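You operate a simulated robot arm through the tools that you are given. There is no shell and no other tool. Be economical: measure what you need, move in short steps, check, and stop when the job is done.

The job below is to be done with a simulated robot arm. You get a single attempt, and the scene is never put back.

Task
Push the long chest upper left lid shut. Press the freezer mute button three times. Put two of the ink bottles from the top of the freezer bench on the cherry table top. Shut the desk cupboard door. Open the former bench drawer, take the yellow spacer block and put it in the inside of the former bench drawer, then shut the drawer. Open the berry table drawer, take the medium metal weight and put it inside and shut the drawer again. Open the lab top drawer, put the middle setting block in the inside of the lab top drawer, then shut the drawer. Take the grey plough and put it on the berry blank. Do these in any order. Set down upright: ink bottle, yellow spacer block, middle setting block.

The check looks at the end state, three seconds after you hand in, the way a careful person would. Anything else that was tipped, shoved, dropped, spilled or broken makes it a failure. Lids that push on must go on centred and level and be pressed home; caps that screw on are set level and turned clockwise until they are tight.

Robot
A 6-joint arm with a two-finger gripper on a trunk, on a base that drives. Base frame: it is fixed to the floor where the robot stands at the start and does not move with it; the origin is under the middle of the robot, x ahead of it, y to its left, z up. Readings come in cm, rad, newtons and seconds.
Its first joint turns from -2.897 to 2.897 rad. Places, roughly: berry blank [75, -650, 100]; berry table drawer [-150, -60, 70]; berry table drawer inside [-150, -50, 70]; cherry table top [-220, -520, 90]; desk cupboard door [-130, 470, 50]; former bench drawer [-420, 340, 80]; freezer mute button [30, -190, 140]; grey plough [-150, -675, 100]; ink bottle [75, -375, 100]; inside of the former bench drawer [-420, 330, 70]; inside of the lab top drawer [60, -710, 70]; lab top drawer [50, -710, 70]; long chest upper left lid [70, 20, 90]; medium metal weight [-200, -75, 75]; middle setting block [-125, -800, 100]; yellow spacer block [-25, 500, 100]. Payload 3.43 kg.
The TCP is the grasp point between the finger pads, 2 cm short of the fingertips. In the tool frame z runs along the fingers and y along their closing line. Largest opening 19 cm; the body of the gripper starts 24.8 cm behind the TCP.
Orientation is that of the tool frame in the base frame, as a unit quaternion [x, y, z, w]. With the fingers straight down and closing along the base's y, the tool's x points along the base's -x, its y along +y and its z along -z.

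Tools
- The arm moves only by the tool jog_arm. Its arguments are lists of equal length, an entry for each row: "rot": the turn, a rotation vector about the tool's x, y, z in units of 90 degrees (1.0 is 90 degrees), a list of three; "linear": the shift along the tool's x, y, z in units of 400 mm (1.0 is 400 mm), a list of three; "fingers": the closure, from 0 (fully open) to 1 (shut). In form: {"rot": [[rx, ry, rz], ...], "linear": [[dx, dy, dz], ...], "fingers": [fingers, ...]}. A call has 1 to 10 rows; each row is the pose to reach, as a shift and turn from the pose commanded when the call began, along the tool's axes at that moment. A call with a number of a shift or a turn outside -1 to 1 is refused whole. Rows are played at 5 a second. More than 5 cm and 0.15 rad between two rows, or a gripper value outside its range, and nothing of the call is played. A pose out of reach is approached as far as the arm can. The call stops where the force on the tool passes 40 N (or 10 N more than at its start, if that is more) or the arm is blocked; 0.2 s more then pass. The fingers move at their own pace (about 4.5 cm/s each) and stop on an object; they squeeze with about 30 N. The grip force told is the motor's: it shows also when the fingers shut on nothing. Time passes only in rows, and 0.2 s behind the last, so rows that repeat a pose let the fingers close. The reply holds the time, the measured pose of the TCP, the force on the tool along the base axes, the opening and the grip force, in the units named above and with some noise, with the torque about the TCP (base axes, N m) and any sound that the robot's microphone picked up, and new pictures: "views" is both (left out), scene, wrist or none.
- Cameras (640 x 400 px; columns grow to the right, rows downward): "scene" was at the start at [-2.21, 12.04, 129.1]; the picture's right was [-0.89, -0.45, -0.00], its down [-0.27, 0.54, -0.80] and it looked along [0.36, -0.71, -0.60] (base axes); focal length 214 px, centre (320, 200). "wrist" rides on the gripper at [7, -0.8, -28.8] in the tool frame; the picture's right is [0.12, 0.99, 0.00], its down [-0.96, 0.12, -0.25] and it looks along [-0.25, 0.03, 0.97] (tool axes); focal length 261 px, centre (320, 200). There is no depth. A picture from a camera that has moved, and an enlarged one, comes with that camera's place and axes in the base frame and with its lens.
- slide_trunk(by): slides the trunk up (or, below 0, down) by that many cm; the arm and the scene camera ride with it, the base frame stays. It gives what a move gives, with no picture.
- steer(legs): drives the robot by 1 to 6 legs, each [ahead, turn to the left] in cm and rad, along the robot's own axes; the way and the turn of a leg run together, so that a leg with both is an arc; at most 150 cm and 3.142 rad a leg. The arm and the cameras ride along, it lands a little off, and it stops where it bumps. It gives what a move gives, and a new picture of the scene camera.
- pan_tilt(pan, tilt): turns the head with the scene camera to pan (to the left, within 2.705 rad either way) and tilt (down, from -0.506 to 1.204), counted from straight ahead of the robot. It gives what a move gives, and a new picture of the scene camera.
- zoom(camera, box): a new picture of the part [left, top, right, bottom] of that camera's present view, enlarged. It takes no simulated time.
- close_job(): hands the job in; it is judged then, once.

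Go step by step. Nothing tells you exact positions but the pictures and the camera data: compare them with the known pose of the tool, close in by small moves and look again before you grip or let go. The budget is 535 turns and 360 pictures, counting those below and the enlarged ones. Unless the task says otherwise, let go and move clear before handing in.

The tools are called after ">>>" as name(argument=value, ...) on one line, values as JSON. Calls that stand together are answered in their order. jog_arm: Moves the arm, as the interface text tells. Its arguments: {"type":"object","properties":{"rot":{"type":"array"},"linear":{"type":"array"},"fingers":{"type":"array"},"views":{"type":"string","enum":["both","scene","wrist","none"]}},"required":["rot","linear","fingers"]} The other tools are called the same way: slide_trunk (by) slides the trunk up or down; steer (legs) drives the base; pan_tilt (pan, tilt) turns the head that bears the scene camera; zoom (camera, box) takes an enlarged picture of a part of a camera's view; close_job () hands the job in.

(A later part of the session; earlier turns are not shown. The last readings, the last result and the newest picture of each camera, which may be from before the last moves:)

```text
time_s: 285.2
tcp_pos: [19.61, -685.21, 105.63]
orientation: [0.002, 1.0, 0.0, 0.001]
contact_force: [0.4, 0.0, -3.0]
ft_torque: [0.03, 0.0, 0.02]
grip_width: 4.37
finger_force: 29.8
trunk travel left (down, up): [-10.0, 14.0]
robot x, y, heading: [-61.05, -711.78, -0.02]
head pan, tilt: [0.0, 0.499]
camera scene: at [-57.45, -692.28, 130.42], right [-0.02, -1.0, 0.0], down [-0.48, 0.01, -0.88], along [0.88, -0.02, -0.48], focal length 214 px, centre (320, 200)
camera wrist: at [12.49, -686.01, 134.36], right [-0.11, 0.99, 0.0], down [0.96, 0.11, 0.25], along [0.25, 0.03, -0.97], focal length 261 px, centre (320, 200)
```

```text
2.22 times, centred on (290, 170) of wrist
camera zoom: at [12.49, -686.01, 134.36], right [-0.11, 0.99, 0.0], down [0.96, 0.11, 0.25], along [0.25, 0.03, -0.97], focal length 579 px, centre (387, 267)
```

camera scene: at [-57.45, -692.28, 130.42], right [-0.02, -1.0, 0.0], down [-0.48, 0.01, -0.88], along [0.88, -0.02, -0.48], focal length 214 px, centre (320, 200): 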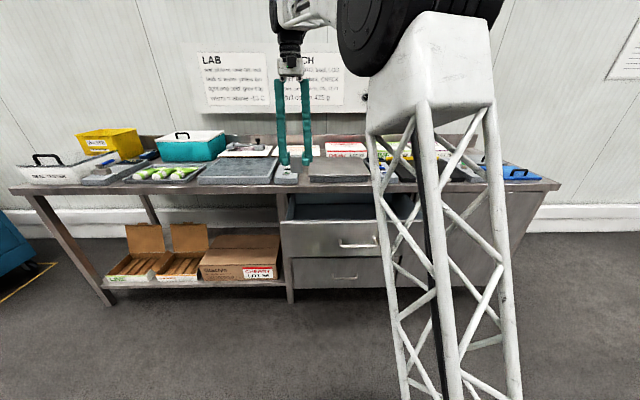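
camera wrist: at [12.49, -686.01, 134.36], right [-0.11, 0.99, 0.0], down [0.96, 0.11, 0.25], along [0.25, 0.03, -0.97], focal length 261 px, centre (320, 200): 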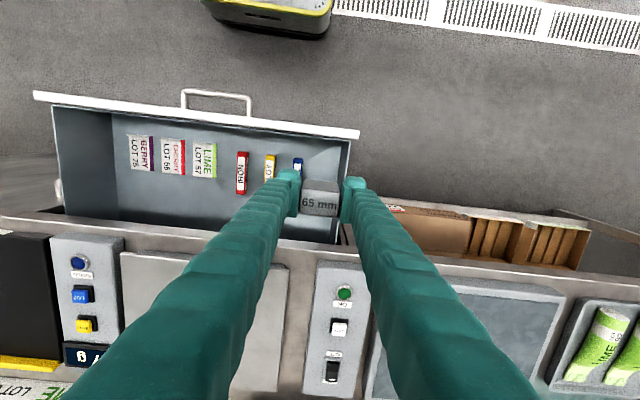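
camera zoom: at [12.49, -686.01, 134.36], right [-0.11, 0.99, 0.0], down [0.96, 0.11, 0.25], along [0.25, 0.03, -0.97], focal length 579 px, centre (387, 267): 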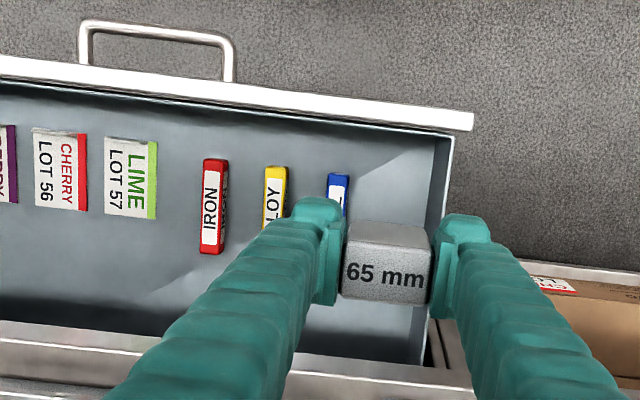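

The free patch right of the blue piece is about (22,-685.3), 9 cm wide. I shift 2.5 cm in and go down to z 77.

>>> jog_arm(rot=[[0, 0, 0], [0, 0, 0], [0, 0, 0], [0, 0, 0], [0, 0, 0], [0, 0, 0], [0, 0, 0], [0, 0, 0]], linear=[[-0.03, 0, 0.05], [-0.06, 0, 0.15], [-0.06, 0, 0.26], [-0.06, 0, 0.37], [-0.06, 0, 0.48], [-0.06, 0, 0.58], [-0.06, 0, 0.66], [-0.06, 0, 0.72]], fingers=[1, 1, 1, 1, 1, 1, 1, 1], views="wrist")

```text
time_s: 286.7
tcp_pos: [22.23, -685.27, 82.02]
orientation: [0.003, 1.0, 0.002, 0.006]
contact_force: [0.6, -2.0, 7.6]
ft_torque: [0.6, 0.17, -0.01]
grip_width: 4.39
finger_force: 30.1
trunk travel left (down, up): [-10.0, 14.0]
robot x, y, heading: [-60.79, -712.02, -0.019]
head pan, tilt: [0.0, 0.499]
stopped in row 7: the force on the tool passed its limit at 78 N (the readings are from after the stop); the commanded pose is now the measured one
camera wrist: at [15.01, -686.17, 110.72], right [-0.11, 0.99, 0.0], down [0.96, 0.11, 0.26], along [0.25, 0.03, -0.97], focal length 261 px, centre (320, 200)
```

wrist: 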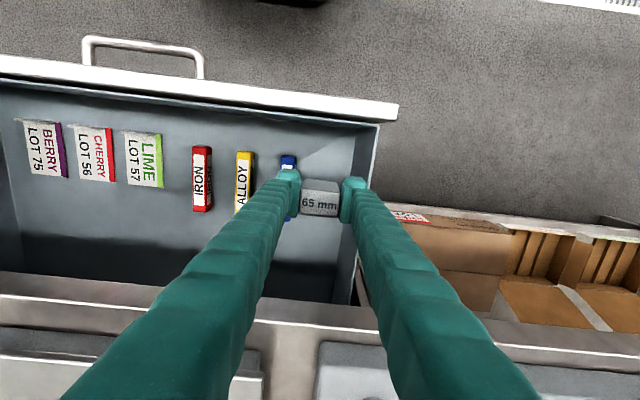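

A finger touched the drawer's side rim. I raise, turn the gripper 90° (closing along x), and go down again with more side clearance.

>>> jog_arm(rot=[[0, 0, 0], [0, 0, 0], [0, 0, 0], [0, 0, 0.09], [0, 0, 0.18], [0, 0, 0.27], [0, 0, 0.36], [0, 0, 0.45], [0, 0, 0.54], [0, 0, 0.63]], linear=[[0, 0, -0.1], [0, 0, -0.2], [0, 0, -0.3], [0, 0, -0.34], [0, 0, -0.34], [0, 0, -0.34], [0, 0, -0.34], [0, 0, -0.34], [0, 0, -0.34], [0, 0, -0.34]], fingers=[1, 1, 1, 1, 1, 1, 1, 1, 1, 1], views="none")

>>> jog_arm(rot=[[0, 0, 0.09], [0, 0, 0.18], [0, 0, 0.27], [0, 0, 0.36]], linear=[[0, 0, 0], [0, 0, 0], [0, 0, 0], [0, 0, 0]], fingers=[1, 1, 1, 1], views="wrist")

```text
time_s: 288.9
tcp_pos: [22.14, -685.18, 95.5]
orientation: [0.478, 0.879, 0.003, 0.003]
contact_force: [-0.2, -0.2, -1.7]
ft_torque: [0.0, 0.02, 0.0]
grip_width: 4.4
finger_force: 29.9
trunk travel left (down, up): [-10.0, 14.0]
robot x, y, heading: [-61.3, -712.0, -0.017]
head pan, tilt: [0.0, 0.499]
```

```text
time_s: 289.9
tcp_pos: [22.23, -685.26, 95.42]
orientation: [0.704, 0.71, 0.003, 0.002]
contact_force: [0.4, -0.2, -1.7]
ft_torque: [0.03, 0.0, 0.03]
grip_width: 4.4
finger_force: 30.1
trunk travel left (down, up): [-10.0, 14.0]
robot x, y, heading: [-60.92, -712.09, -0.026]
head pan, tilt: [0.0, 0.499]
camera wrist: at [21.08, -678.41, 124.27], right [0.99, 0.13, 0.01], down [0.12, -0.96, 0.25], along [0.04, -0.24, -0.97], focal length 261 px, centre (320, 200)
```

wrist: 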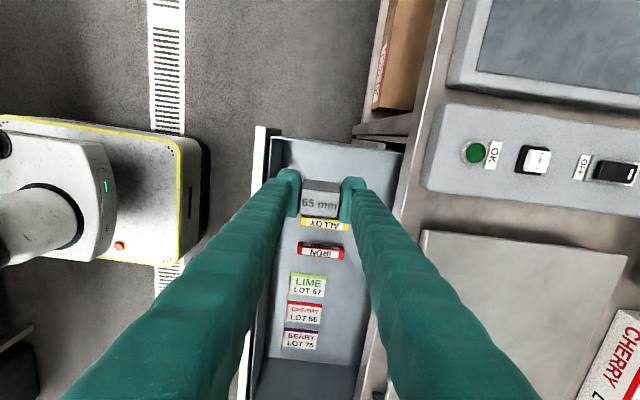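

Clear now: the block will land about 5 cm inside the side wall and short of the blue piece. Lowering.

>>> jog_arm(rot=[[0, 0, 0], [0, 0, 0], [0, 0, 0], [0, 0, 0], [0, 0, 0], [0, 0, 0], [0, 0, 0]], linear=[[0, 0, 0.1], [0, 0, 0.2], [0, 0, 0.3], [0, 0, 0.38], [0, 0, 0.43], [0, 0, 0.47], [0, 0, 0.5]], fingers=[1, 1, 1, 1, 1, 1, 1], views="wrist")

```text
time_s: 291.5
tcp_pos: [22.24, -685.18, 75.65]
orientation: [0.704, 0.711, 0.003, 0.002]
contact_force: [-0.6, 0.2, -1.9]
ft_torque: [-0.02, -0.01, -0.04]
grip_width: 4.4
finger_force: 30.0
trunk travel left (down, up): [-10.0, 14.0]
robot x, y, heading: [-60.59, -712.05, -0.022]
head pan, tilt: [0.0, 0.499]
camera wrist: at [21.12, -678.37, 104.27], right [0.99, 0.13, 0.01], down [0.12, -0.96, 0.25], along [0.04, -0.24, -0.97], focal length 261 px, centre (320, 200)
```

wrist: 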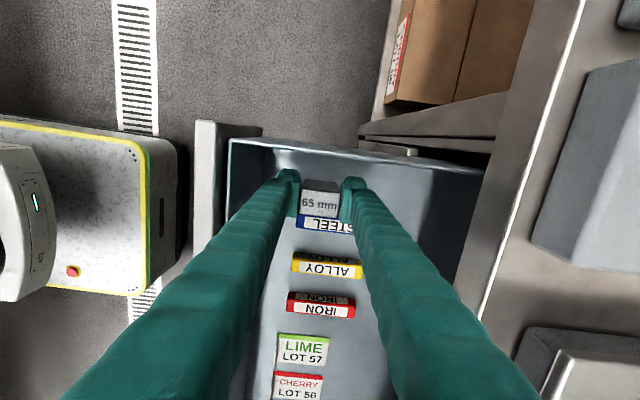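

Nearly there, clear of everything. I lower in small steps to the floor of the drawer.

>>> jog_arm(rot=[[0, 0, 0], [0, 0, 0], [0, 0, 0], [0, 0, 0], [0, 0, 0], [0, 0, 0], [0, 0, 0], [0, 0, 0], [0, 0, 0], [0, 0, 0]], linear=[[0, 0, 0.008], [0, 0, 0.016], [0, 0, 0.024], [0, 0, 0.032], [0, 0, 0.04], [0, 0, 0.048], [0, 0, 0.056], [0, 0, 0.064], [0, 0, 0.072], [0, 0, 0.08]], fingers=[1, 1, 1, 1, 1, 1, 1, 1, 1, 1], views="none")

```text
time_s: 293.7
tcp_pos: [22.46, -685.14, 72.19]
orientation: [0.703, 0.711, 0.003, 0.002]
contact_force: [0.1, 0.4, -2.7]
ft_torque: [0.01, -0.01, 0.02]
grip_width: 4.39
finger_force: 30.0
trunk travel left (down, up): [-10.0, 14.0]
robot x, y, heading: [-60.57, -712.21, -0.026]
head pan, tilt: [0.0, 0.499]
```

>>> jog_arm(rot=[[0, 0, 0], [0, 0, 0], [0, 0, 0], [0, 0, 0], [0, 0, 0], [0, 0, 0], [0, 0, 0], [0, 0, 0], [0, 0, 0], [0, 0, 0]], linear=[[0, 0, 0.006], [0, 0, 0.012], [0, 0, 0.018], [0, 0, 0.024], [0, 0, 0.03], [0, 0, 0.036], [0, 0, 0.042], [0, 0, 0.048], [0, 0, 0.054], [0, 0, 0.06]], fingers=[1, 1, 1, 1, 1, 1, 1, 1, 1, 1], views="wrist")

```text
time_s: 295.9
tcp_pos: [22.31, -685.3, 70.12]
orientation: [0.704, 0.71, 0.002, 0.001]
contact_force: [0.9, -3.1, 24.6]
ft_torque: [-0.04, 0.24, 0.0]
grip_width: 4.38
finger_force: 29.6
trunk travel left (down, up): [-10.0, 14.0]
robot x, y, heading: [-60.91, -712.0, -0.026]
head pan, tilt: [0.0, 0.499]
camera wrist: at [21.15, -678.3, 98.74], right [0.99, 0.13, 0.01], down [0.12, -0.96, 0.25], along [0.04, -0.24, -0.97], focal length 261 px, centre (320, 200)
```

wrist: 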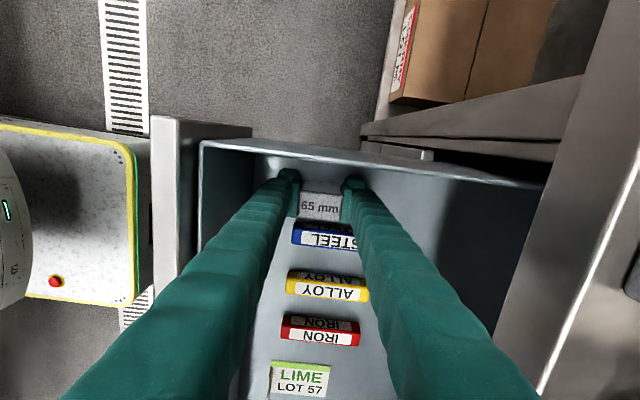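

Touched down (25 N). I ease, open a little and rise.

>>> jog_arm(rot=[[0, 0, 0], [0, 0, 0], [0, 0, 0], [0, 0, 0], [0, 0, 0], [0, 0, 0], [0, 0, 0], [0, 0, 0], [0, 0, 0], [0, 0, 0]], linear=[[0, 0, -0.007], [0, 0, -0.007], [0, 0, -0.007], [0, 0, -0.007], [0, 0, -0.08], [0, 0, -0.18], [0, 0, -0.3], [0, 0, -0.42], [0, 0, -0.54], [0, 0, -0.66]], fingers=[1, 0.65, 0.63, 0.63, 0.63, 0.63, 0.63, 0.63, 0.63, 0.63], views="wrist")

```text
time_s: 298.1
tcp_pos: [22.08, -685.39, 96.15]
orientation: [0.703, 0.711, 0.002, 0.002]
contact_force: [0.1, -0.1, 0.5]
ft_torque: [-0.01, 0.11, 0.01]
grip_width: 7.02
finger_force: 0.1
trunk travel left (down, up): [-10.0, 14.0]
robot x, y, heading: [-61.31, -712.25, -0.028]
head pan, tilt: [0.0, 0.499]
camera wrist: at [21.0, -678.42, 124.89], right [0.99, 0.13, 0.01], down [0.12, -0.96, 0.25], along [0.04, -0.24, -0.97], focal length 261 px, centre (320, 200)
```

wrist: 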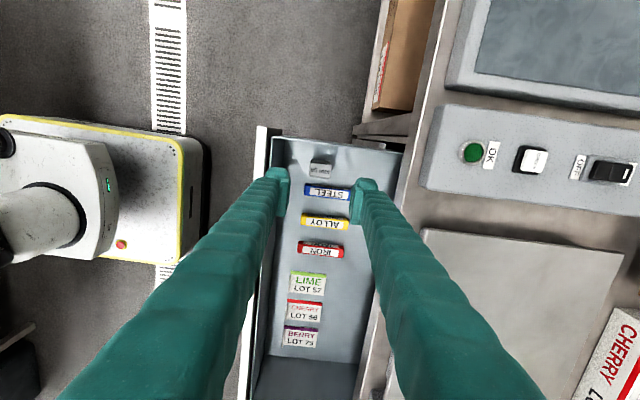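

The block stands in the drawer. I raise, move in front of the drawer, turn the gripper back and close the fingers to push it shut by its handle bar.

>>> jog_arm(rot=[[0, 0, 0], [0, 0, -0.09], [0, 0, -0.18], [0, 0, -0.27], [0, 0, -0.36], [0, 0, -0.45], [0, 0, -0.54], [0, 0, -0.63], [0, 0, -0.72], [0, 0, -0.81]], linear=[[0, 0, -0.1], [-0.06, -0.08, -0.12], [-0.12, -0.16, -0.12], [-0.18, -0.24, -0.12], [-0.24, -0.32, -0.12], [-0.3, -0.4, -0.12], [-0.36, -0.48, -0.12], [-0.42, -0.56, -0.12], [-0.48, -0.64, -0.12], [-0.6, -0.71, -0.12]], fingers=[0.63, 1, 1, 1, 1, 1, 1, 1, 1, 1], views="none")

>>> jog_arm(rot=[[0, 0, -0.09], [0, 0, -0.18], [0, 0, -0.18], [0, 0, -0.18], [0, 0, -0.18], [0, 0, -0.18], [0, 0, -0.18]], linear=[[0, 0, 0.05], [0, 0, 0.15], [0, 0, 0.26], [0, 0, 0.37], [0, 0, 0.48], [0, 0, 0.58], [0, 0, 0.64]], fingers=[1, 1, 1, 1, 1, 1, 1], views="both")

```text
refused: row 10 steps farther than a row can; nothing moved
```

```text
time_s: 299.5
tcp_pos: [22.6, -685.35, 75.15]
orientation: [0.597, 0.802, 0.007, 0.005]
contact_force: [0.8, -1.4, 13.6]
ft_torque: [-0.01, 0.11, 0.0]
grip_width: 0.0
finger_force: 29.7
trunk travel left (down, up): [-10.0, 14.0]
robot x, y, heading: [-60.46, -712.11, -0.025]
head pan, tilt: [0.0, 0.499]
stopped in row 6: the force on the tool passed its limit at 107 N (the readings are from after the stop); the commanded pose is now the measured one
camera scene: at [-57.45, -692.31, 130.45], right [-0.02, -1.0, 0.0], down [-0.48, 0.01, -0.88], along [0.88, -0.02, -0.48], focal length 214 px, centre (320, 200)
camera wrist: at [19.29, -679.08, 103.89], right [0.92, 0.4, 0.02], down [0.38, -0.89, 0.25], along [0.11, -0.22, -0.97], focal length 261 px, centre (320, 200)
```

scene: 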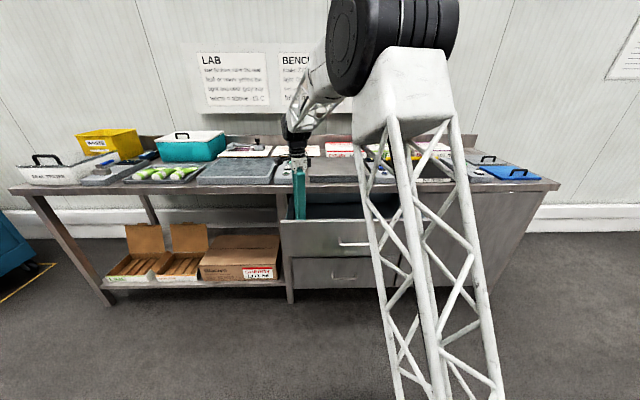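
wrist: 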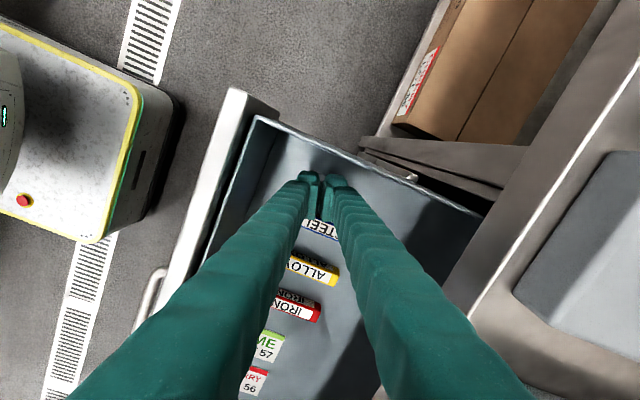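

The first call was refused and the second pressed down onto the block's top. I lift straight up and check the block.

>>> jog_arm(rot=[[0, 0, 0], [0, 0, 0], [0, 0, 0], [0, 0, 0], [0, 0, 0], [0, 0, 0]], linear=[[0, 0, -0.05], [0, 0, -0.15], [0, 0, -0.26], [0, 0, -0.37], [0, 0, -0.48], [0, 0, -0.59]], fingers=[1, 1, 1, 1, 1, 1], views="wrist")

>>> zoom(camera="wrist", box=[230, 100, 430, 280])

```text
time_s: 300.9
tcp_pos: [22.04, -685.64, 98.42]
orientation: [0.596, 0.803, 0.005, 0.004]
contact_force: [0.7, 0.1, 0.1]
ft_torque: [0.01, 0.08, 0.02]
grip_width: 0.01
finger_force: 30.1
trunk travel left (down, up): [-10.0, 14.0]
robot x, y, heading: [-60.91, -711.85, -0.023]
head pan, tilt: [0.0, 0.499]
camera wrist: at [18.74, -679.31, 127.12], right [0.92, 0.4, 0.01], down [0.39, -0.89, 0.25], along [0.11, -0.22, -0.97], focal length 261 px, centre (320, 200)
```

wrist: 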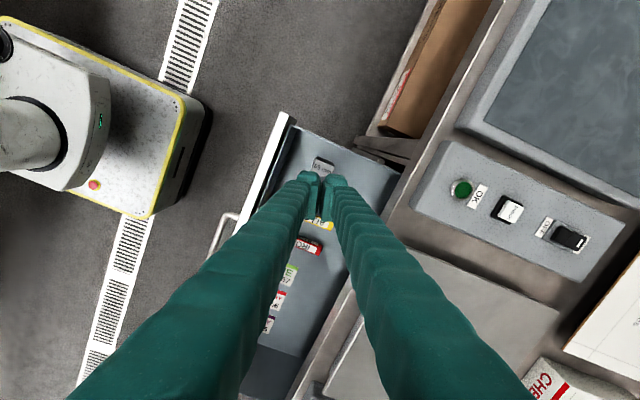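

```text
2.22 times, centred on (330, 190) of wrist
camera zoom: at [18.74, -679.31, 127.12], right [0.92, 0.4, 0.01], down [0.39, -0.89, 0.25], along [0.11, -0.22, -0.97], focal length 579 px, centre (298, 222)
```

zoom: 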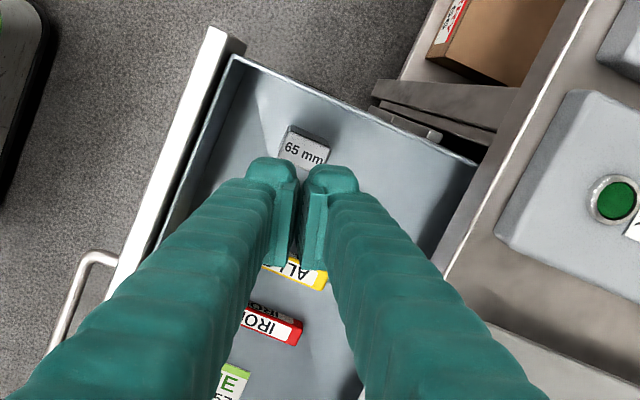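

The block still stands upright. Now out in front of the drawer, turning the gripper as I go.

>>> jog_arm(rot=[[0, 0, -0.09], [0, 0, -0.18], [0, 0, -0.27], [0, 0, -0.36], [0, 0, -0.45], [0, 0, -0.54], [0, 0, -0.63], [0, 0, -0.72], [0, 0, -0.81]], linear=[[-0.038, -0.099, -0.01], [-0.076, -0.198, -0.02], [-0.114, -0.297, -0.03], [-0.152, -0.396, -0.04], [-0.19, -0.495, -0.05], [-0.228, -0.594, -0.05], [-0.266, -0.693, -0.05], [-0.304, -0.792, -0.05], [-0.342, -0.89, -0.05]], fingers=[1, 1, 1, 1, 1, 1, 1, 1, 1], views="wrist")

```text
time_s: 302.9
tcp_pos: [-7.75, -708.86, 99.77]
orientation: [0.001, 1.0, 0.003, 0.006]
contact_force: [1.9, 0.0, -1.0]
ft_torque: [-0.02, 0.18, 0.04]
grip_width: 0.02
finger_force: 30.2
trunk travel left (down, up): [-10.0, 14.0]
robot x, y, heading: [-61.12, -712.24, -0.022]
head pan, tilt: [0.0, 0.499]
camera wrist: at [-15.32, -709.85, 128.52], right [-0.12, 0.99, 0.0], down [0.96, 0.11, 0.26], along [0.26, 0.03, -0.97], focal length 261 px, centre (320, 200)
```

wrist: 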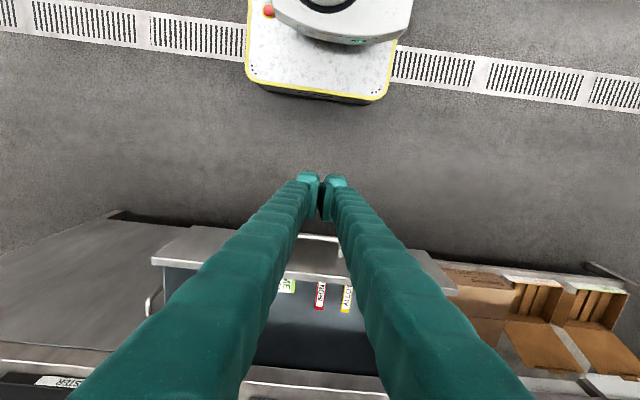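

In front of the handle. I go down to z 75.

>>> jog_arm(rot=[[0, 0, 0], [0, 0, 0], [0, 0, 0], [0, 0, 0], [0, 0, 0], [0, 0, 0]], linear=[[0, 0, 0.11], [0, 0, 0.22], [0, 0, 0.33], [0, 0, 0.44], [0, 0, 0.55], [0, 0, 0.62]], fingers=[1, 1, 1, 1, 1, 1], views="wrist")

```text
time_s: 304.3
tcp_pos: [-7.66, -708.69, 75.18]
orientation: [0.003, 1.0, 0.002, 0.007]
contact_force: [-0.8, -0.6, -0.4]
ft_torque: [0.01, -0.12, -0.01]
grip_width: 0.0
finger_force: 29.8
trunk travel left (down, up): [-10.0, 14.0]
robot x, y, heading: [-60.84, -712.14, -0.022]
head pan, tilt: [0.0, 0.499]
camera wrist: at [-15.06, -709.63, 103.84], right [-0.11, 0.99, 0.0], down [0.96, 0.11, 0.26], along [0.26, 0.03, -0.97], focal length 261 px, centre (320, 200)
```

wrist: 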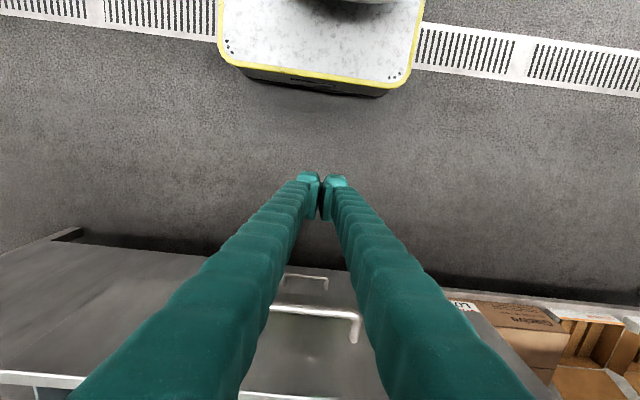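

>>> jog_arm(rot=[[0, 0, 0], [0, 0, 0], [0, 0, 0], [0, 0, 0], [0, 0, 0], [0, 0, 0], [0, 0, 0], [0, 0, 0], [0, 0, 0], [0, 0, 0]], linear=[[-0.1, 0, 0], [-0.2, 0, 0], [-0.28, 0, 0], [-0.36, 0, 0], [-0.44, 0, 0], [-0.52, 0, 0], [-0.6, 0, 0], [-0.68, 0, 0], [-0.76, 0, 0], [-0.82, 0, 0]], fingers=[1, 1, 1, 1, 1, 1, 1, 1, 1, 1], views="wrist")

```text
time_s: 306.5
tcp_pos: [25.37, -708.99, 75.7]
orientation: [0.003, 1.0, 0.002, 0.008]
contact_force: [-0.3, 0.0, 0.2]
ft_torque: [0.01, -0.03, 0.0]
grip_width: 0.04
finger_force: 30.2
trunk travel left (down, up): [-10.0, 14.0]
robot x, y, heading: [-61.03, -712.21, -0.021]
head pan, tilt: [0.0, 0.499]
camera wrist: at [17.74, -710.0, 104.35], right [-0.11, 0.99, 0.0], down [0.96, 0.11, 0.26], along [0.26, 0.03, -0.96], focal length 261 px, centre (320, 200)
```

wrist: 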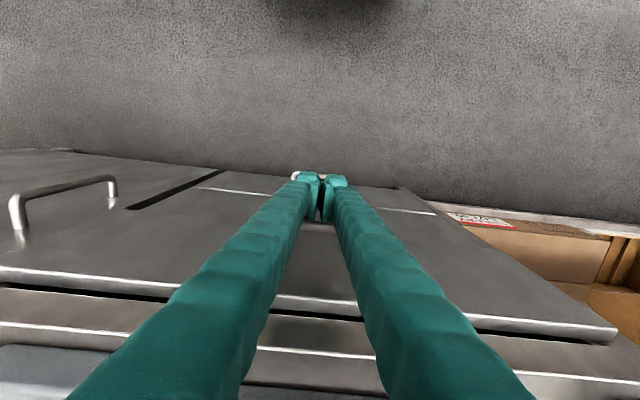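

Nearly shut; I push on until it stops.

>>> jog_arm(rot=[[0, 0, 0], [0, 0, 0], [0, 0, 0], [0, 0, 0], [0, 0, 0], [0, 0, 0], [0, 0, 0], [0, 0, 0]], linear=[[-0.03, 0, 0], [-0.05, 0, 0], [-0.065, 0, 0], [-0.08, 0, 0], [-0.095, 0, 0], [-0.11, 0, 0], [-0.125, 0, 0], [-0.14, 0, 0]], fingers=[1, 1, 1, 1, 1, 1, 1, 1], views="both")

```text
time_s: 307.5
tcp_pos: [27.79, -708.86, 75.72]
orientation: [0.002, 1.0, 0.001, 0.002]
contact_force: [-13.5, 0.3, 6.1]
ft_torque: [-0.02, 0.02, 0.12]
grip_width: 0.6
finger_force: 34.3
trunk travel left (down, up): [-10.0, 14.0]
robot x, y, heading: [-60.88, -712.25, -0.019]
head pan, tilt: [0.0, 0.499]
stopped in row 5: the force on the tool passed its limit at 48 N (the readings are from after the stop); the commanded pose is now the measured one
camera scene: at [-57.53, -692.29, 130.43], right [-0.02, -1.0, 0.0], down [-0.48, 0.01, -0.88], along [0.88, -0.02, -0.48], focal length 214 px, centre (320, 200)
camera wrist: at [20.59, -709.88, 104.44], right [-0.11, 0.99, 0.0], down [0.96, 0.11, 0.25], along [0.25, 0.03, -0.97], focal length 261 px, centre (320, 200)
```

scene: 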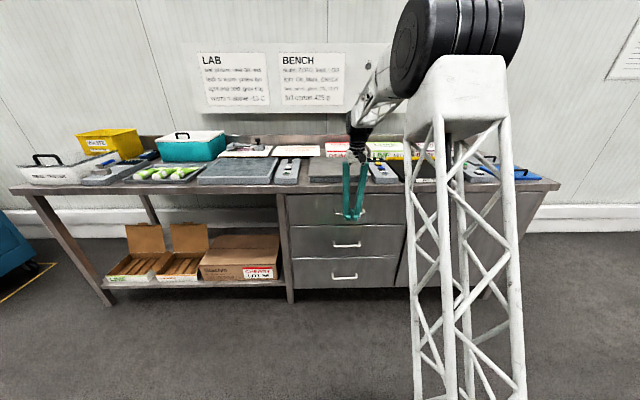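
wrist: 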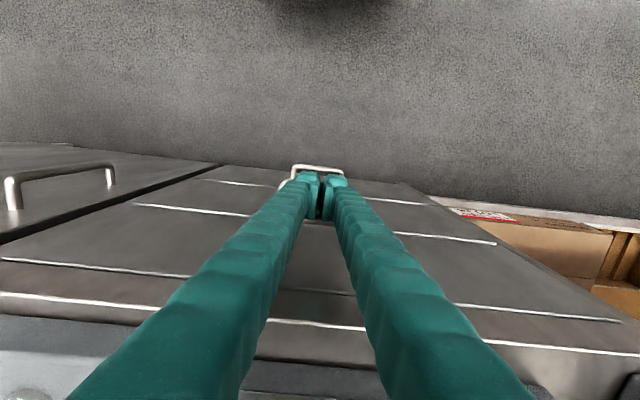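

It stopped against its end. I back off, lift, and check that it's flush.

>>> jog_arm(rot=[[0, 0, 0], [0, 0, 0], [0, 0, 0], [0, 0, 0], [0, 0, 0], [0, 0, 0], [0, 0, 0], [0, 0, 0], [0, 0, 0]], linear=[[0.08, 0, 0], [0.18, 0, 0], [0.28, 0, -0.04], [0.36, 0, -0.13], [0.42, 0, -0.23], [0.46, 0, -0.34], [0.48, 0, -0.46], [0.48, 0, -0.58], [0.48, 0, -0.7]], fingers=[1, 1, 1, 1, 1, 1, 1, 1, 1], views="scene")

>>> zoom(camera="scene", box=[270, 170, 430, 300])

```text
time_s: 309.5
tcp_pos: [8.67, -708.91, 103.8]
orientation: [0.003, 1.0, 0.002, 0.002]
contact_force: [0.1, -0.2, 0.6]
ft_torque: [-0.02, 0.07, 0.0]
grip_width: 0.0
finger_force: 34.6
trunk travel left (down, up): [-10.0, 14.0]
robot x, y, heading: [-60.79, -712.2, -0.022]
head pan, tilt: [0.0, 0.499]
camera scene: at [-57.45, -692.29, 130.41], right [-0.02, -1.0, 0.0], down [-0.48, 0.01, -0.88], along [0.88, -0.02, -0.48], focal length 214 px, centre (320, 200)
```

scene: 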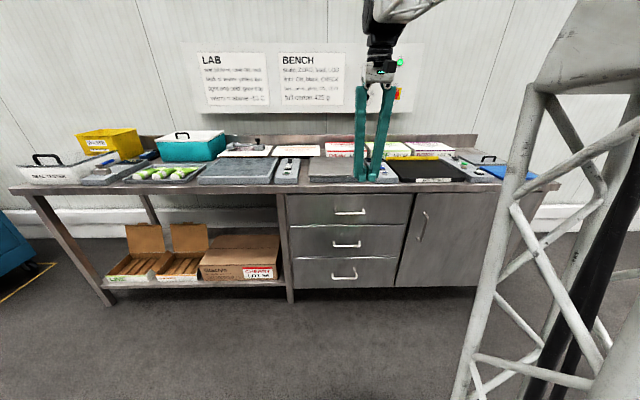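

```text
3.08 times, centred on (350, 235) of scene
camera zoom: at [-57.45, -692.29, 130.41], right [-0.02, -1.0, 0.0], down [-0.48, 0.01, -0.88], along [0.88, -0.02, -0.48], focal length 660 px, centre (228, 92)
```

zoom: 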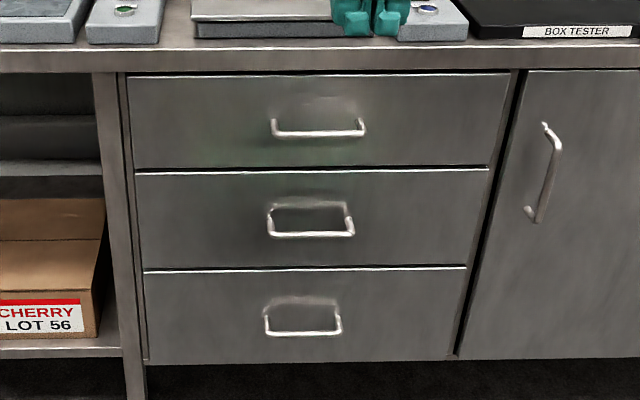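

The top drawer is flush. Next the second ink bottle: I tuck the arm and drive up the aisle to the freezer bench, facing +y so the bench is on my right.

>>> jog_arm(rot=[[0, 0, 0], [0, 0, 0], [0, 0, 0], [0, 0, 0]], linear=[[0.11, 0, -0.03], [0.22, 0, -0.06], [0.33, 0, -0.09], [0.43, 0, -0.12]], fingers=[0.4, 0.4, 0.4, 0.4], views="none")

>>> steer(legs=[[0, 1.418], [150, 0], [150, 0], [17, 0], [0, 0.17]])

```text
time_s: 310.5
tcp_pos: [-8.38, -708.83, 108.48]
orientation: [0.002, 1.0, 0.001, 0.002]
contact_force: [0.3, 0.2, -1.1]
ft_torque: [-0.03, 0.21, 0.0]
grip_width: 8.77
finger_force: 0.2
trunk travel left (down, up): [-10.0, 14.0]
robot x, y, heading: [-60.99, -711.98, -0.023]
head pan, tilt: [0.0, 0.499]
```

```text
time_s: 330.6
tcp_pos: [-22.86, -342.12, 108.41]
orientation: [0.722, -0.691, -0.003, -0.001]
contact_force: [-0.6, -0.7, 0.5]
ft_torque: [0.04, -0.03, 0.05]
grip_width: 11.4
finger_force: 0.0
trunk travel left (down, up): [-10.0, 14.0]
robot x, y, heading: [-16.75, -394.06, 1.594]
head pan, tilt: [0.0, 0.499]
camera scene: at [-37.14, -391.91, 130.42], right [1.0, 0.03, 0.0], down [0.01, -0.48, -0.88], along [-0.02, 0.88, -0.48], focal length 214 px, centre (320, 200)
```

scene: 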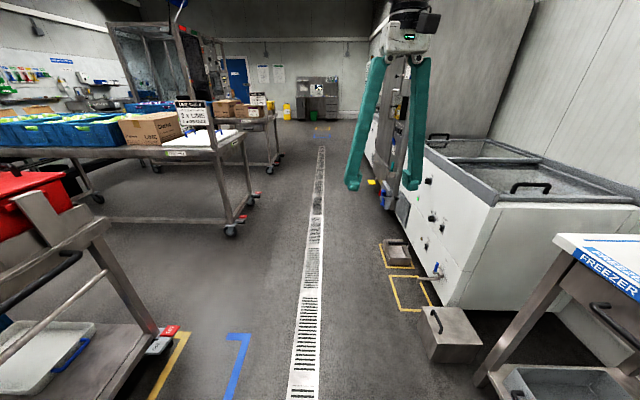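

At the bench. I swing the arm to the right over it for a top view of the bottles.

>>> jog_arm(rot=[[0, 0, 0], [0, 0, 0], [0, 0, 0], [0, 0, 0], [0, 0, 0], [0, 0, 0], [0, 0, 0], [0, 0, 0], [0, 0, 0], [0, 0, 0]], linear=[[0.03, -0.1, -0.02], [0.06, -0.2, -0.04], [0.09, -0.3, -0.05], [0.12, -0.4, -0.05], [0.16, -0.5, -0.05], [0.2, -0.6, -0.05], [0.25, -0.7, -0.05], [0.3, -0.8, -0.05], [0.36, -0.9, -0.05], [0.42, -1.0, -0.05]], fingers=[0.35, 0.35, 0.35, 0.35, 0.35, 0.35, 0.35, 0.35, 0.35, 0.35], views="none")

```text
time_s: 332.8
tcp_pos: [17.67, -357.48, 110.66]
orientation: [0.723, -0.691, -0.003, 0.0]
contact_force: [-0.3, 0.1, -0.3]
ft_torque: [0.04, -0.13, 0.0]
grip_width: 12.34
finger_force: 0.1
trunk travel left (down, up): [-10.0, 14.0]
robot x, y, heading: [-17.09, -394.55, 1.6]
head pan, tilt: [0.0, 0.499]
```

>>> jog_arm(rot=[[0, 0, 0], [0, 0, 0], [0, 0, 0], [0, 0, 0], [0, 0, 0], [0, 0, 0], [0, 0, 0], [0, 0, 0], [0, 0, 0], [0, 0, 0]], linear=[[0.06, -0.1, 0], [0.12, -0.2, 0], [0.18, -0.3, 0], [0.24, -0.4, 0], [0.3, -0.5, 0], [0.36, -0.6, 0], [0.42, -0.7, 0], [0.48, -0.8, 0], [0.54, -0.9, 0], [0.6, -1.0, 0]], fingers=[0.35, 0.35, 0.35, 0.35, 0.35, 0.35, 0.35, 0.35, 0.35, 0.35], views="wrist")

```text
time_s: 335.0
tcp_pos: [58.92, -379.25, 110.26]
orientation: [0.722, -0.692, -0.002, -0.001]
contact_force: [-0.8, 0.9, 0.6]
ft_torque: [-0.12, -0.27, -0.02]
grip_width: 12.36
finger_force: 0.0
trunk travel left (down, up): [-10.0, 14.0]
robot x, y, heading: [-17.09, -394.07, 1.594]
head pan, tilt: [0.0, 0.499]
camera wrist: at [60.13, -386.44, 138.91], right [-0.99, -0.16, 0.0], down [-0.16, 0.95, 0.25], along [-0.04, 0.25, -0.97], focal length 261 px, centre (320, 200)
```

wrist: 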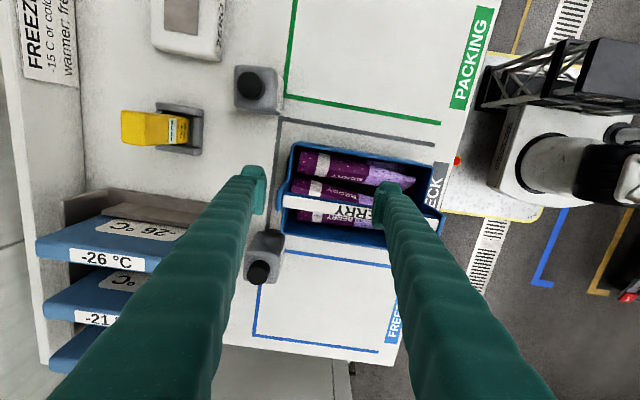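

The middle bottle (71,-391) is free around. I move above it.

>>> jog_arm(rot=[[0, 0, 0], [0, 0, 0], [0, 0, 0], [0, 0, 0], [0, 0, 0]], linear=[[0.08, -0.07, 0], [0.16, -0.14, 0], [0.24, -0.21, 0], [0.31, -0.28, 0.02], [0.315, -0.285, 0.05]], fingers=[0.35, 0.35, 0.35, 0.35, 0.35], views="wrist")

```text
time_s: 336.2
tcp_pos: [70.88, -391.35, 107.75]
orientation: [0.723, -0.691, -0.004, 0.0]
contact_force: [0.2, -0.2, -0.5]
ft_torque: [0.03, 0.04, 0.02]
grip_width: 12.35
finger_force: 0.0
trunk travel left (down, up): [-10.0, 14.0]
robot x, y, heading: [-16.69, -394.68, 1.592]
head pan, tilt: [0.0, 0.499]
camera wrist: at [72.1, -398.55, 136.46], right [-0.99, -0.16, 0.0], down [-0.16, 0.95, 0.25], along [-0.04, 0.25, -0.97], focal length 261 px, centre (320, 200)
```

wrist: 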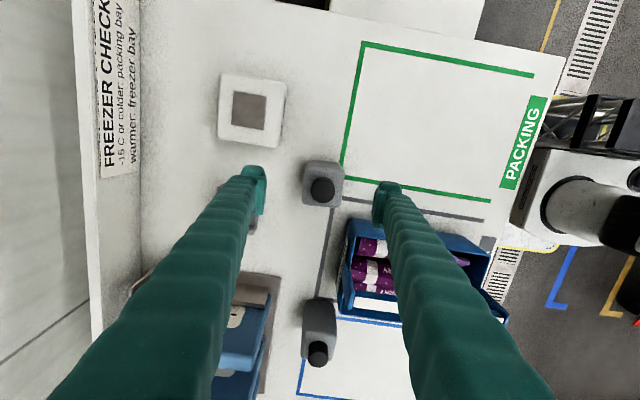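

Centred. I narrow the opening slightly and lower.

>>> jog_arm(rot=[[0, 0, 0], [0, 0, 0], [0, 0, 0], [0, 0, 0], [0, 0, 0]], linear=[[0, 0, 0.03], [0, 0, 0.1], [0, 0, 0.19], [0, 0, 0.27], [0, 0, 0.31]], fingers=[0.46, 0.46, 0.46, 0.46, 0.46], views="wrist")

```text
time_s: 337.4
tcp_pos: [71.03, -391.26, 95.49]
orientation: [0.723, -0.691, -0.004, -0.001]
contact_force: [0.0, 0.2, 1.6]
ft_torque: [0.02, -0.02, 0.01]
grip_width: 10.25
finger_force: 0.0
trunk travel left (down, up): [-10.0, 14.0]
robot x, y, heading: [-17.04, -394.59, 1.597]
head pan, tilt: [0.0, 0.499]
camera wrist: at [72.22, -398.43, 124.13], right [-0.99, -0.16, 0.0], down [-0.16, 0.95, 0.25], along [-0.04, 0.25, -0.97], focal length 261 px, centre (320, 200)
```

wrist: 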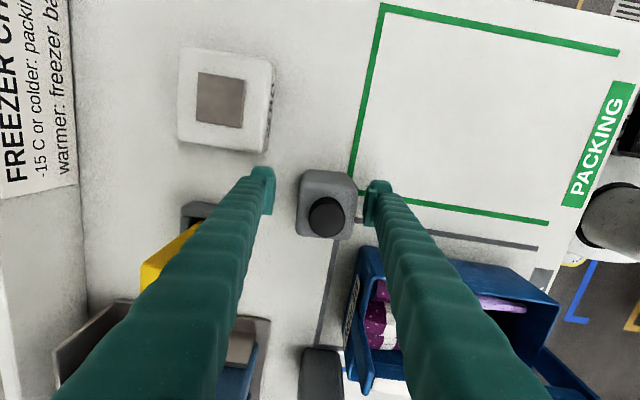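

>>> jog_arm(rot=[[0, 0, 0], [0, 0, 0], [0, 0, 0], [0, 0, 0], [0, 0, 0], [0, 0, 0]], linear=[[0, 0, 0], [0, 0, 0], [0, 0, 0], [0, 0, 0], [0, 0, 0], [0, 0, 0]], fingers=[0.8, 1, 1, 1, 1, 1], views="wrist")

```text
time_s: 338.8
tcp_pos: [70.96, -391.27, 95.39]
orientation: [0.723, -0.691, -0.002, 0.0]
contact_force: [1.1, 0.4, 1.7]
ft_torque: [0.01, -0.17, -0.02]
grip_width: 5.98
finger_force: 30.0
trunk travel left (down, up): [-10.0, 14.0]
robot x, y, heading: [-16.97, -394.73, 1.599]
head pan, tilt: [0.0, 0.499]
camera wrist: at [72.23, -398.43, 124.14], right [-0.99, -0.16, 0.0], down [-0.16, 0.95, 0.25], along [-0.04, 0.25, -0.97], focal length 261 px, centre (320, 200)
```

wrist: 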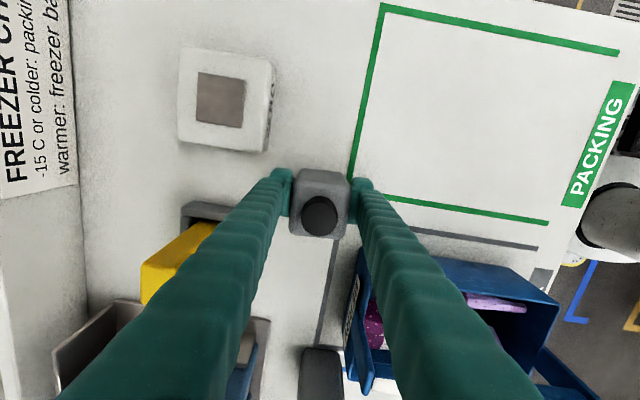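

Held (6.0 cm). I lift, draw it back toward the robot, and swing to the front.

>>> jog_arm(rot=[[0, 0, 0], [0, 0, 0], [0, 0, 0], [0, 0, 0], [0, 0, 0], [0, 0, 0], [0, 0, 0], [0, 0, 0], [0, 0, 0], [0, 0, 0]], linear=[[0, 0, -0.1], [0, 0, -0.2], [0, 0, -0.3], [0, 0, -0.42], [0, 0.12, -0.42], [0, 0.24, -0.42], [0, 0.36, -0.42], [0, 0.48, -0.42], [-0.03, 0.6, -0.42], [-0.06, 0.71, -0.42]], fingers=[1, 1, 1, 1, 1, 1, 1, 1, 1, 1], views="none")

```text
time_s: 341.0
tcp_pos: [42.33, -390.65, 112.3]
orientation: [0.722, -0.692, -0.003, 0.0]
contact_force: [0.8, 0.3, -4.3]
ft_torque: [0.03, 0.25, 0.0]
grip_width: 5.99
finger_force: 30.4
trunk travel left (down, up): [-10.0, 14.0]
robot x, y, heading: [-17.11, -394.61, 1.601]
head pan, tilt: [0.0, 0.499]
```

>>> jog_arm(rot=[[0, 0, 0], [0, 0, 0], [0, 0, 0], [0, 0, 0], [0, 0, 0], [0, 0, 0], [0, 0, 0], [0, 0, 0], [0, 0, 0], [0, 0, 0]], linear=[[0, 0.1, 0], [0, 0.2, 0], [0, 0.3, 0], [-0.11, 0.33, 0], [-0.22, 0.36, 0], [-0.33, 0.39, 0], [-0.44, 0.42, 0], [-0.55, 0.46, 0], [-0.66, 0.5, 0], [-0.76, 0.56, 0]], fingers=[1, 1, 1, 1, 1, 1, 1, 1, 1, 1], views="none")

>>> jog_arm(rot=[[0, 0, 0], [0, 0, 0], [0, 0, 0], [0, 0, 0], [0, 0, 0], [0, 0, 0], [0, 0, 0], [0, 0, 0]], linear=[[-0.07, 0.09, 0], [-0.14, 0.18, 0], [-0.21, 0.27, 0], [-0.28, 0.36, 0], [-0.33, 0.47, 0], [-0.37, 0.58, 0], [-0.4, 0.69, 0], [-0.42, 0.8, 0]], fingers=[1, 1, 1, 1, 1, 1, 1, 1], views="none")

```text
time_s: 343.2
tcp_pos: [18.47, -361.13, 112.74]
orientation: [0.722, -0.692, -0.003, -0.001]
contact_force: [-0.1, -0.3, -3.3]
ft_torque: [0.06, 0.02, 0.02]
grip_width: 5.99
finger_force: 30.0
trunk travel left (down, up): [-10.0, 14.0]
robot x, y, heading: [-16.99, -393.93, 1.599]
head pan, tilt: [0.0, 0.499]
```

```text
time_s: 345.0
tcp_pos: [-14.13, -345.65, 112.65]
orientation: [0.722, -0.692, -0.003, -0.001]
contact_force: [0.5, 0.4, -3.3]
ft_torque: [0.01, 0.08, 0.0]
grip_width: 5.98
finger_force: 29.9
trunk travel left (down, up): [-10.0, 14.0]
robot x, y, heading: [-17.24, -394.28, 1.6]
head pan, tilt: [0.0, 0.499]
```

Now the drive to the back of the cherry table, as before.

>>> steer(legs=[[0, 2.86], [150, 0], [55, 0], [0, -1.285]])

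```text
time_s: 365.5
tcp_pos: [-107.72, -591.95, 112.55]
orientation: [0.998, 0.06, -0.002, 0.002]
contact_force: [0.4, 0.5, -3.6]
ft_torque: [0.02, -0.03, 0.0]
grip_width: 5.95
finger_force: 30.0
trunk travel left (down, up): [-10.0, 14.0]
robot x, y, heading: [-58.76, -591.68, -3.041]
head pan, tilt: [0.0, 0.499]
camera scene: at [-59.96, -611.43, 130.42], right [-0.1, 0.99, 0.0], down [0.48, 0.05, -0.88], along [-0.87, -0.09, -0.48], focal length 214 px, centre (320, 200)
```

scene: 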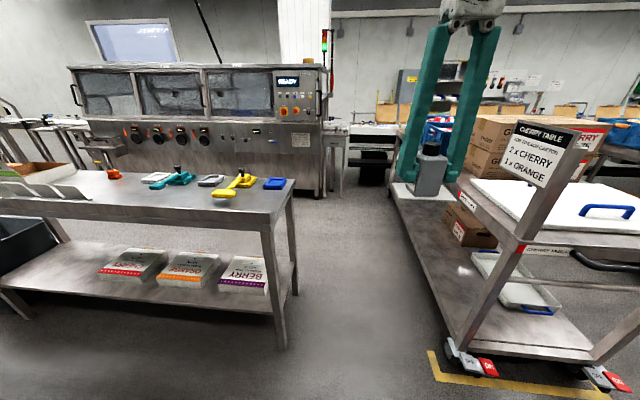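

>>> steer(legs=[[0, -0.07], [66, 0]])

```text
time_s: 369.6
tcp_pos: [-173.13, -590.53, 112.58]
orientation: [1.0, 0.025, -0.003, 0.001]
contact_force: [-0.4, -0.7, -2.9]
ft_torque: [0.01, -0.02, 0.0]
grip_width: 5.99
finger_force: 29.9
trunk travel left (down, up): [-10.0, 14.0]
robot x, y, heading: [-124.13, -593.43, -3.109]
head pan, tilt: [0.0, 0.499]
camera scene: at [-126.87, -613.43, 130.42], right [-0.03, 1.0, 0.0], down [0.48, 0.02, -0.88], along [-0.88, -0.03, -0.48], focal length 214 px, centre (320, 200)
```

scene: 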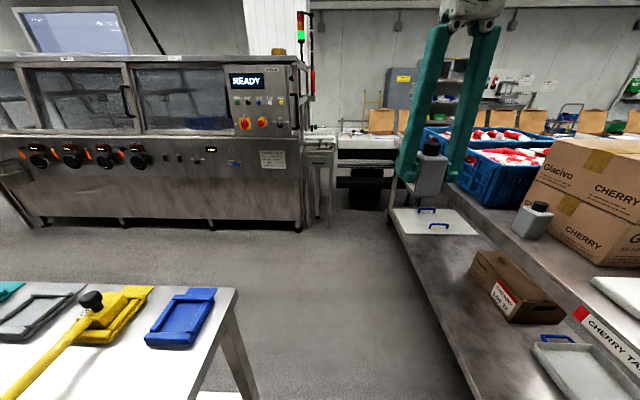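

The first bottle stands as left. I bring the second over the strip, about 14 cm beside it.

>>> jog_arm(rot=[[0, 0, 0], [0, 0, 0], [0, 0, 0], [0, 0, 0], [0, 0, 0], [0, 0, 0], [0, 0, 0], [0, 0, 0]], linear=[[0.007, -0.12, 0], [0.015, -0.24, 0], [0.022, -0.36, 0], [0.03, -0.48, 0], [0.037, -0.6, 0], [0.045, -0.72, 0], [0.052, -0.84, 0], [0.06, -0.96, 0]], fingers=[1, 1, 1, 1, 1, 1, 1, 1], views="none")

>>> jog_arm(rot=[[0, 0, 0], [0, 0, 0], [0, 0, 0], [0, 0, 0]], linear=[[0, -0.03, 0.06], [0, -0.06, 0.14], [0, -0.09, 0.22], [0, -0.11, 0.3]], fingers=[1, 1, 1, 1], views="wrist")

```text
time_s: 371.4
tcp_pos: [-172.65, -551.86, 112.67]
orientation: [1.0, 0.024, -0.003, 0.002]
contact_force: [0.0, -1.2, -3.3]
ft_torque: [0.22, 0.02, -0.01]
grip_width: 5.98
finger_force: 30.3
trunk travel left (down, up): [-10.0, 14.0]
robot x, y, heading: [-124.17, -593.51, -3.109]
head pan, tilt: [0.0, 0.499]
```

```text
time_s: 372.4
tcp_pos: [-172.93, -547.54, 100.32]
orientation: [1.0, 0.024, -0.002, 0.002]
contact_force: [-0.1, -0.3, -3.5]
ft_torque: [0.09, 0.0, 0.01]
grip_width: 5.98
finger_force: 30.1
trunk travel left (down, up): [-10.0, 14.0]
robot x, y, heading: [-124.14, -593.6, -3.11]
head pan, tilt: [0.0, 0.499]
camera wrist: at [-165.82, -546.25, 129.15], right [0.17, -0.99, 0.0], down [-0.95, -0.16, 0.25], along [-0.25, -0.05, -0.97], focal length 261 px, centre (320, 200)
```

wrist: 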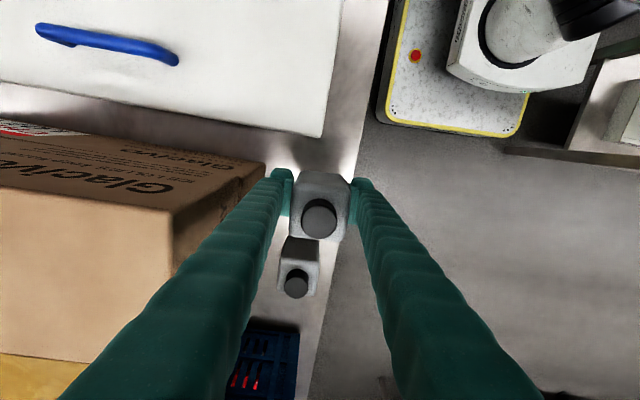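

Landing spot is clear on all sides. Lowering to contact (expected TCP 91.5).

>>> jog_arm(rot=[[0, 0, 0], [0, 0, 0], [0, 0, 0], [0, 0, 0], [0, 0, 0], [0, 0, 0], [0, 0, 0], [0, 0, 0]], linear=[[0, 0, 0.08], [0, 0, 0.15], [0, 0, 0.19], [0, 0, 0.205], [0, 0, 0.211], [0, 0, 0.217], [0, 0, 0.223], [0, 0, 0.228]], fingers=[1, 1, 1, 1, 1, 1, 1, 1], views="none")

```text
time_s: 374.2
tcp_pos: [-173.03, -547.72, 91.31]
orientation: [1.0, 0.024, -0.003, 0.001]
contact_force: [2.4, -5.0, 18.5]
ft_torque: [0.34, 0.03, -0.02]
grip_width: 6.01
finger_force: 29.6
trunk travel left (down, up): [-10.0, 14.0]
robot x, y, heading: [-124.27, -593.61, -3.114]
head pan, tilt: [0.0, 0.499]
```

Contact. Ease, open slightly, and rise.

>>> jog_arm(rot=[[0, 0, 0], [0, 0, 0], [0, 0, 0], [0, 0, 0], [0, 0, 0], [0, 0, 0], [0, 0, 0], [0, 0, 0], [0, 0, 0]], linear=[[0, 0, -0.006], [0, 0, -0.006], [0, 0, -0.006], [0, 0, -0.006], [0, 0, -0.006], [0, 0, -0.1], [0, 0, -0.22], [0, 0, -0.34], [0, 0, -0.45]], fingers=[1, 0.57, 0.57, 0.57, 0.57, 0.57, 0.57, 0.57, 0.57], views="wrist")

```text
time_s: 376.2
tcp_pos: [-172.6, -547.83, 109.44]
orientation: [1.0, 0.025, -0.003, 0.002]
contact_force: [-0.2, 0.0, -0.1]
ft_torque: [-0.02, -0.05, 0.0]
grip_width: 8.17
finger_force: 0.0
trunk travel left (down, up): [-10.0, 14.0]
robot x, y, heading: [-124.51, -593.49, -3.11]
head pan, tilt: [0.0, 0.499]
camera wrist: at [-165.47, -546.58, 138.19], right [0.17, -0.99, 0.0], down [-0.95, -0.16, 0.25], along [-0.25, -0.05, -0.97], focal length 261 px, centre (320, 200)
```

wrist: 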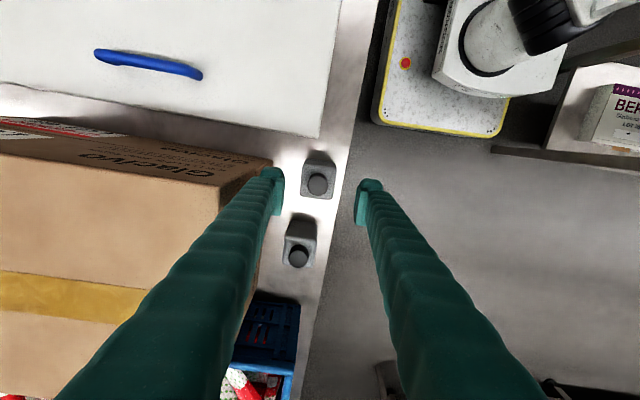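

Both bottles are on the cherry table. Next the berry table: I bring the arm back ahead, back out and drive up the aisle.

>>> jog_arm(rot=[[0, 0, 0], [0, 0, 0], [0, 0, 0], [0, 0, 0], [0, 0, 0], [0, 0, 0], [0, 0, 0], [0, 0, 0], [0, 0, 0], [0, 0, 0]], linear=[[0, 0.0, -0.06], [0, 0.12, -0.1], [0, 0.24, -0.1], [0, 0.36, -0.1], [0, 0.48, -0.1], [0, 0.6, -0.1], [0, 0.72, -0.1], [0, 0.84, -0.1], [0, 0.95, -0.1], [0, 1.0, -0.1]], fingers=[0.57, 0.57, 0.57, 0.57, 0.57, 0.57, 0.57, 0.57, 0.57, 0.57], views="none")

>>> steer(legs=[[-68, 0], [0, -1.63], [150, 0], [150, 0], [150, 0], [40, 0]])

```text
refused: row 2 steps farther than a row can; nothing moved
```

```text
time_s: 378.3
tcp_pos: [-145.15, -546.56, 109.38]
orientation: [1.0, 0.02, -0.011, 0.0]
contact_force: [-5.0, 5.6, -1.2]
ft_torque: [-0.01, 0.14, -0.18]
grip_width: 7.83
finger_force: 0.1
trunk travel left (down, up): [-10.0, 14.0]
robot x, y, heading: [-96.07, -592.69, -3.114]
head pan, tilt: [0.0, 0.499]
stopped in leg 1: the force on the tool passed its limit at 118 N (the readings are from after the stop); the commanded pose is now the measured one
camera scene: at [-99.01, -612.55, 130.43], right [-0.03, 1.0, 0.0], down [0.48, 0.01, -0.88], along [-0.88, -0.02, -0.48], focal length 214 px, centre (320, 200)
```

scene: 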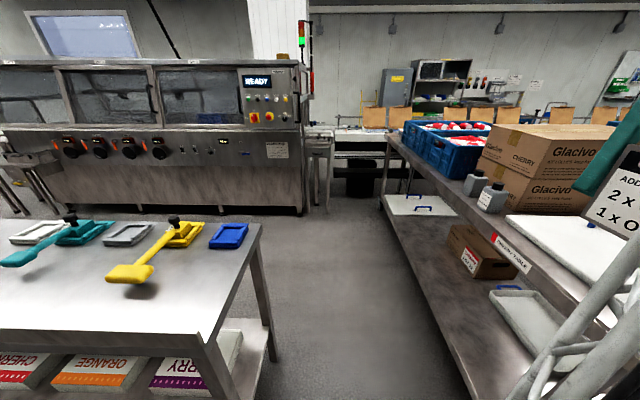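

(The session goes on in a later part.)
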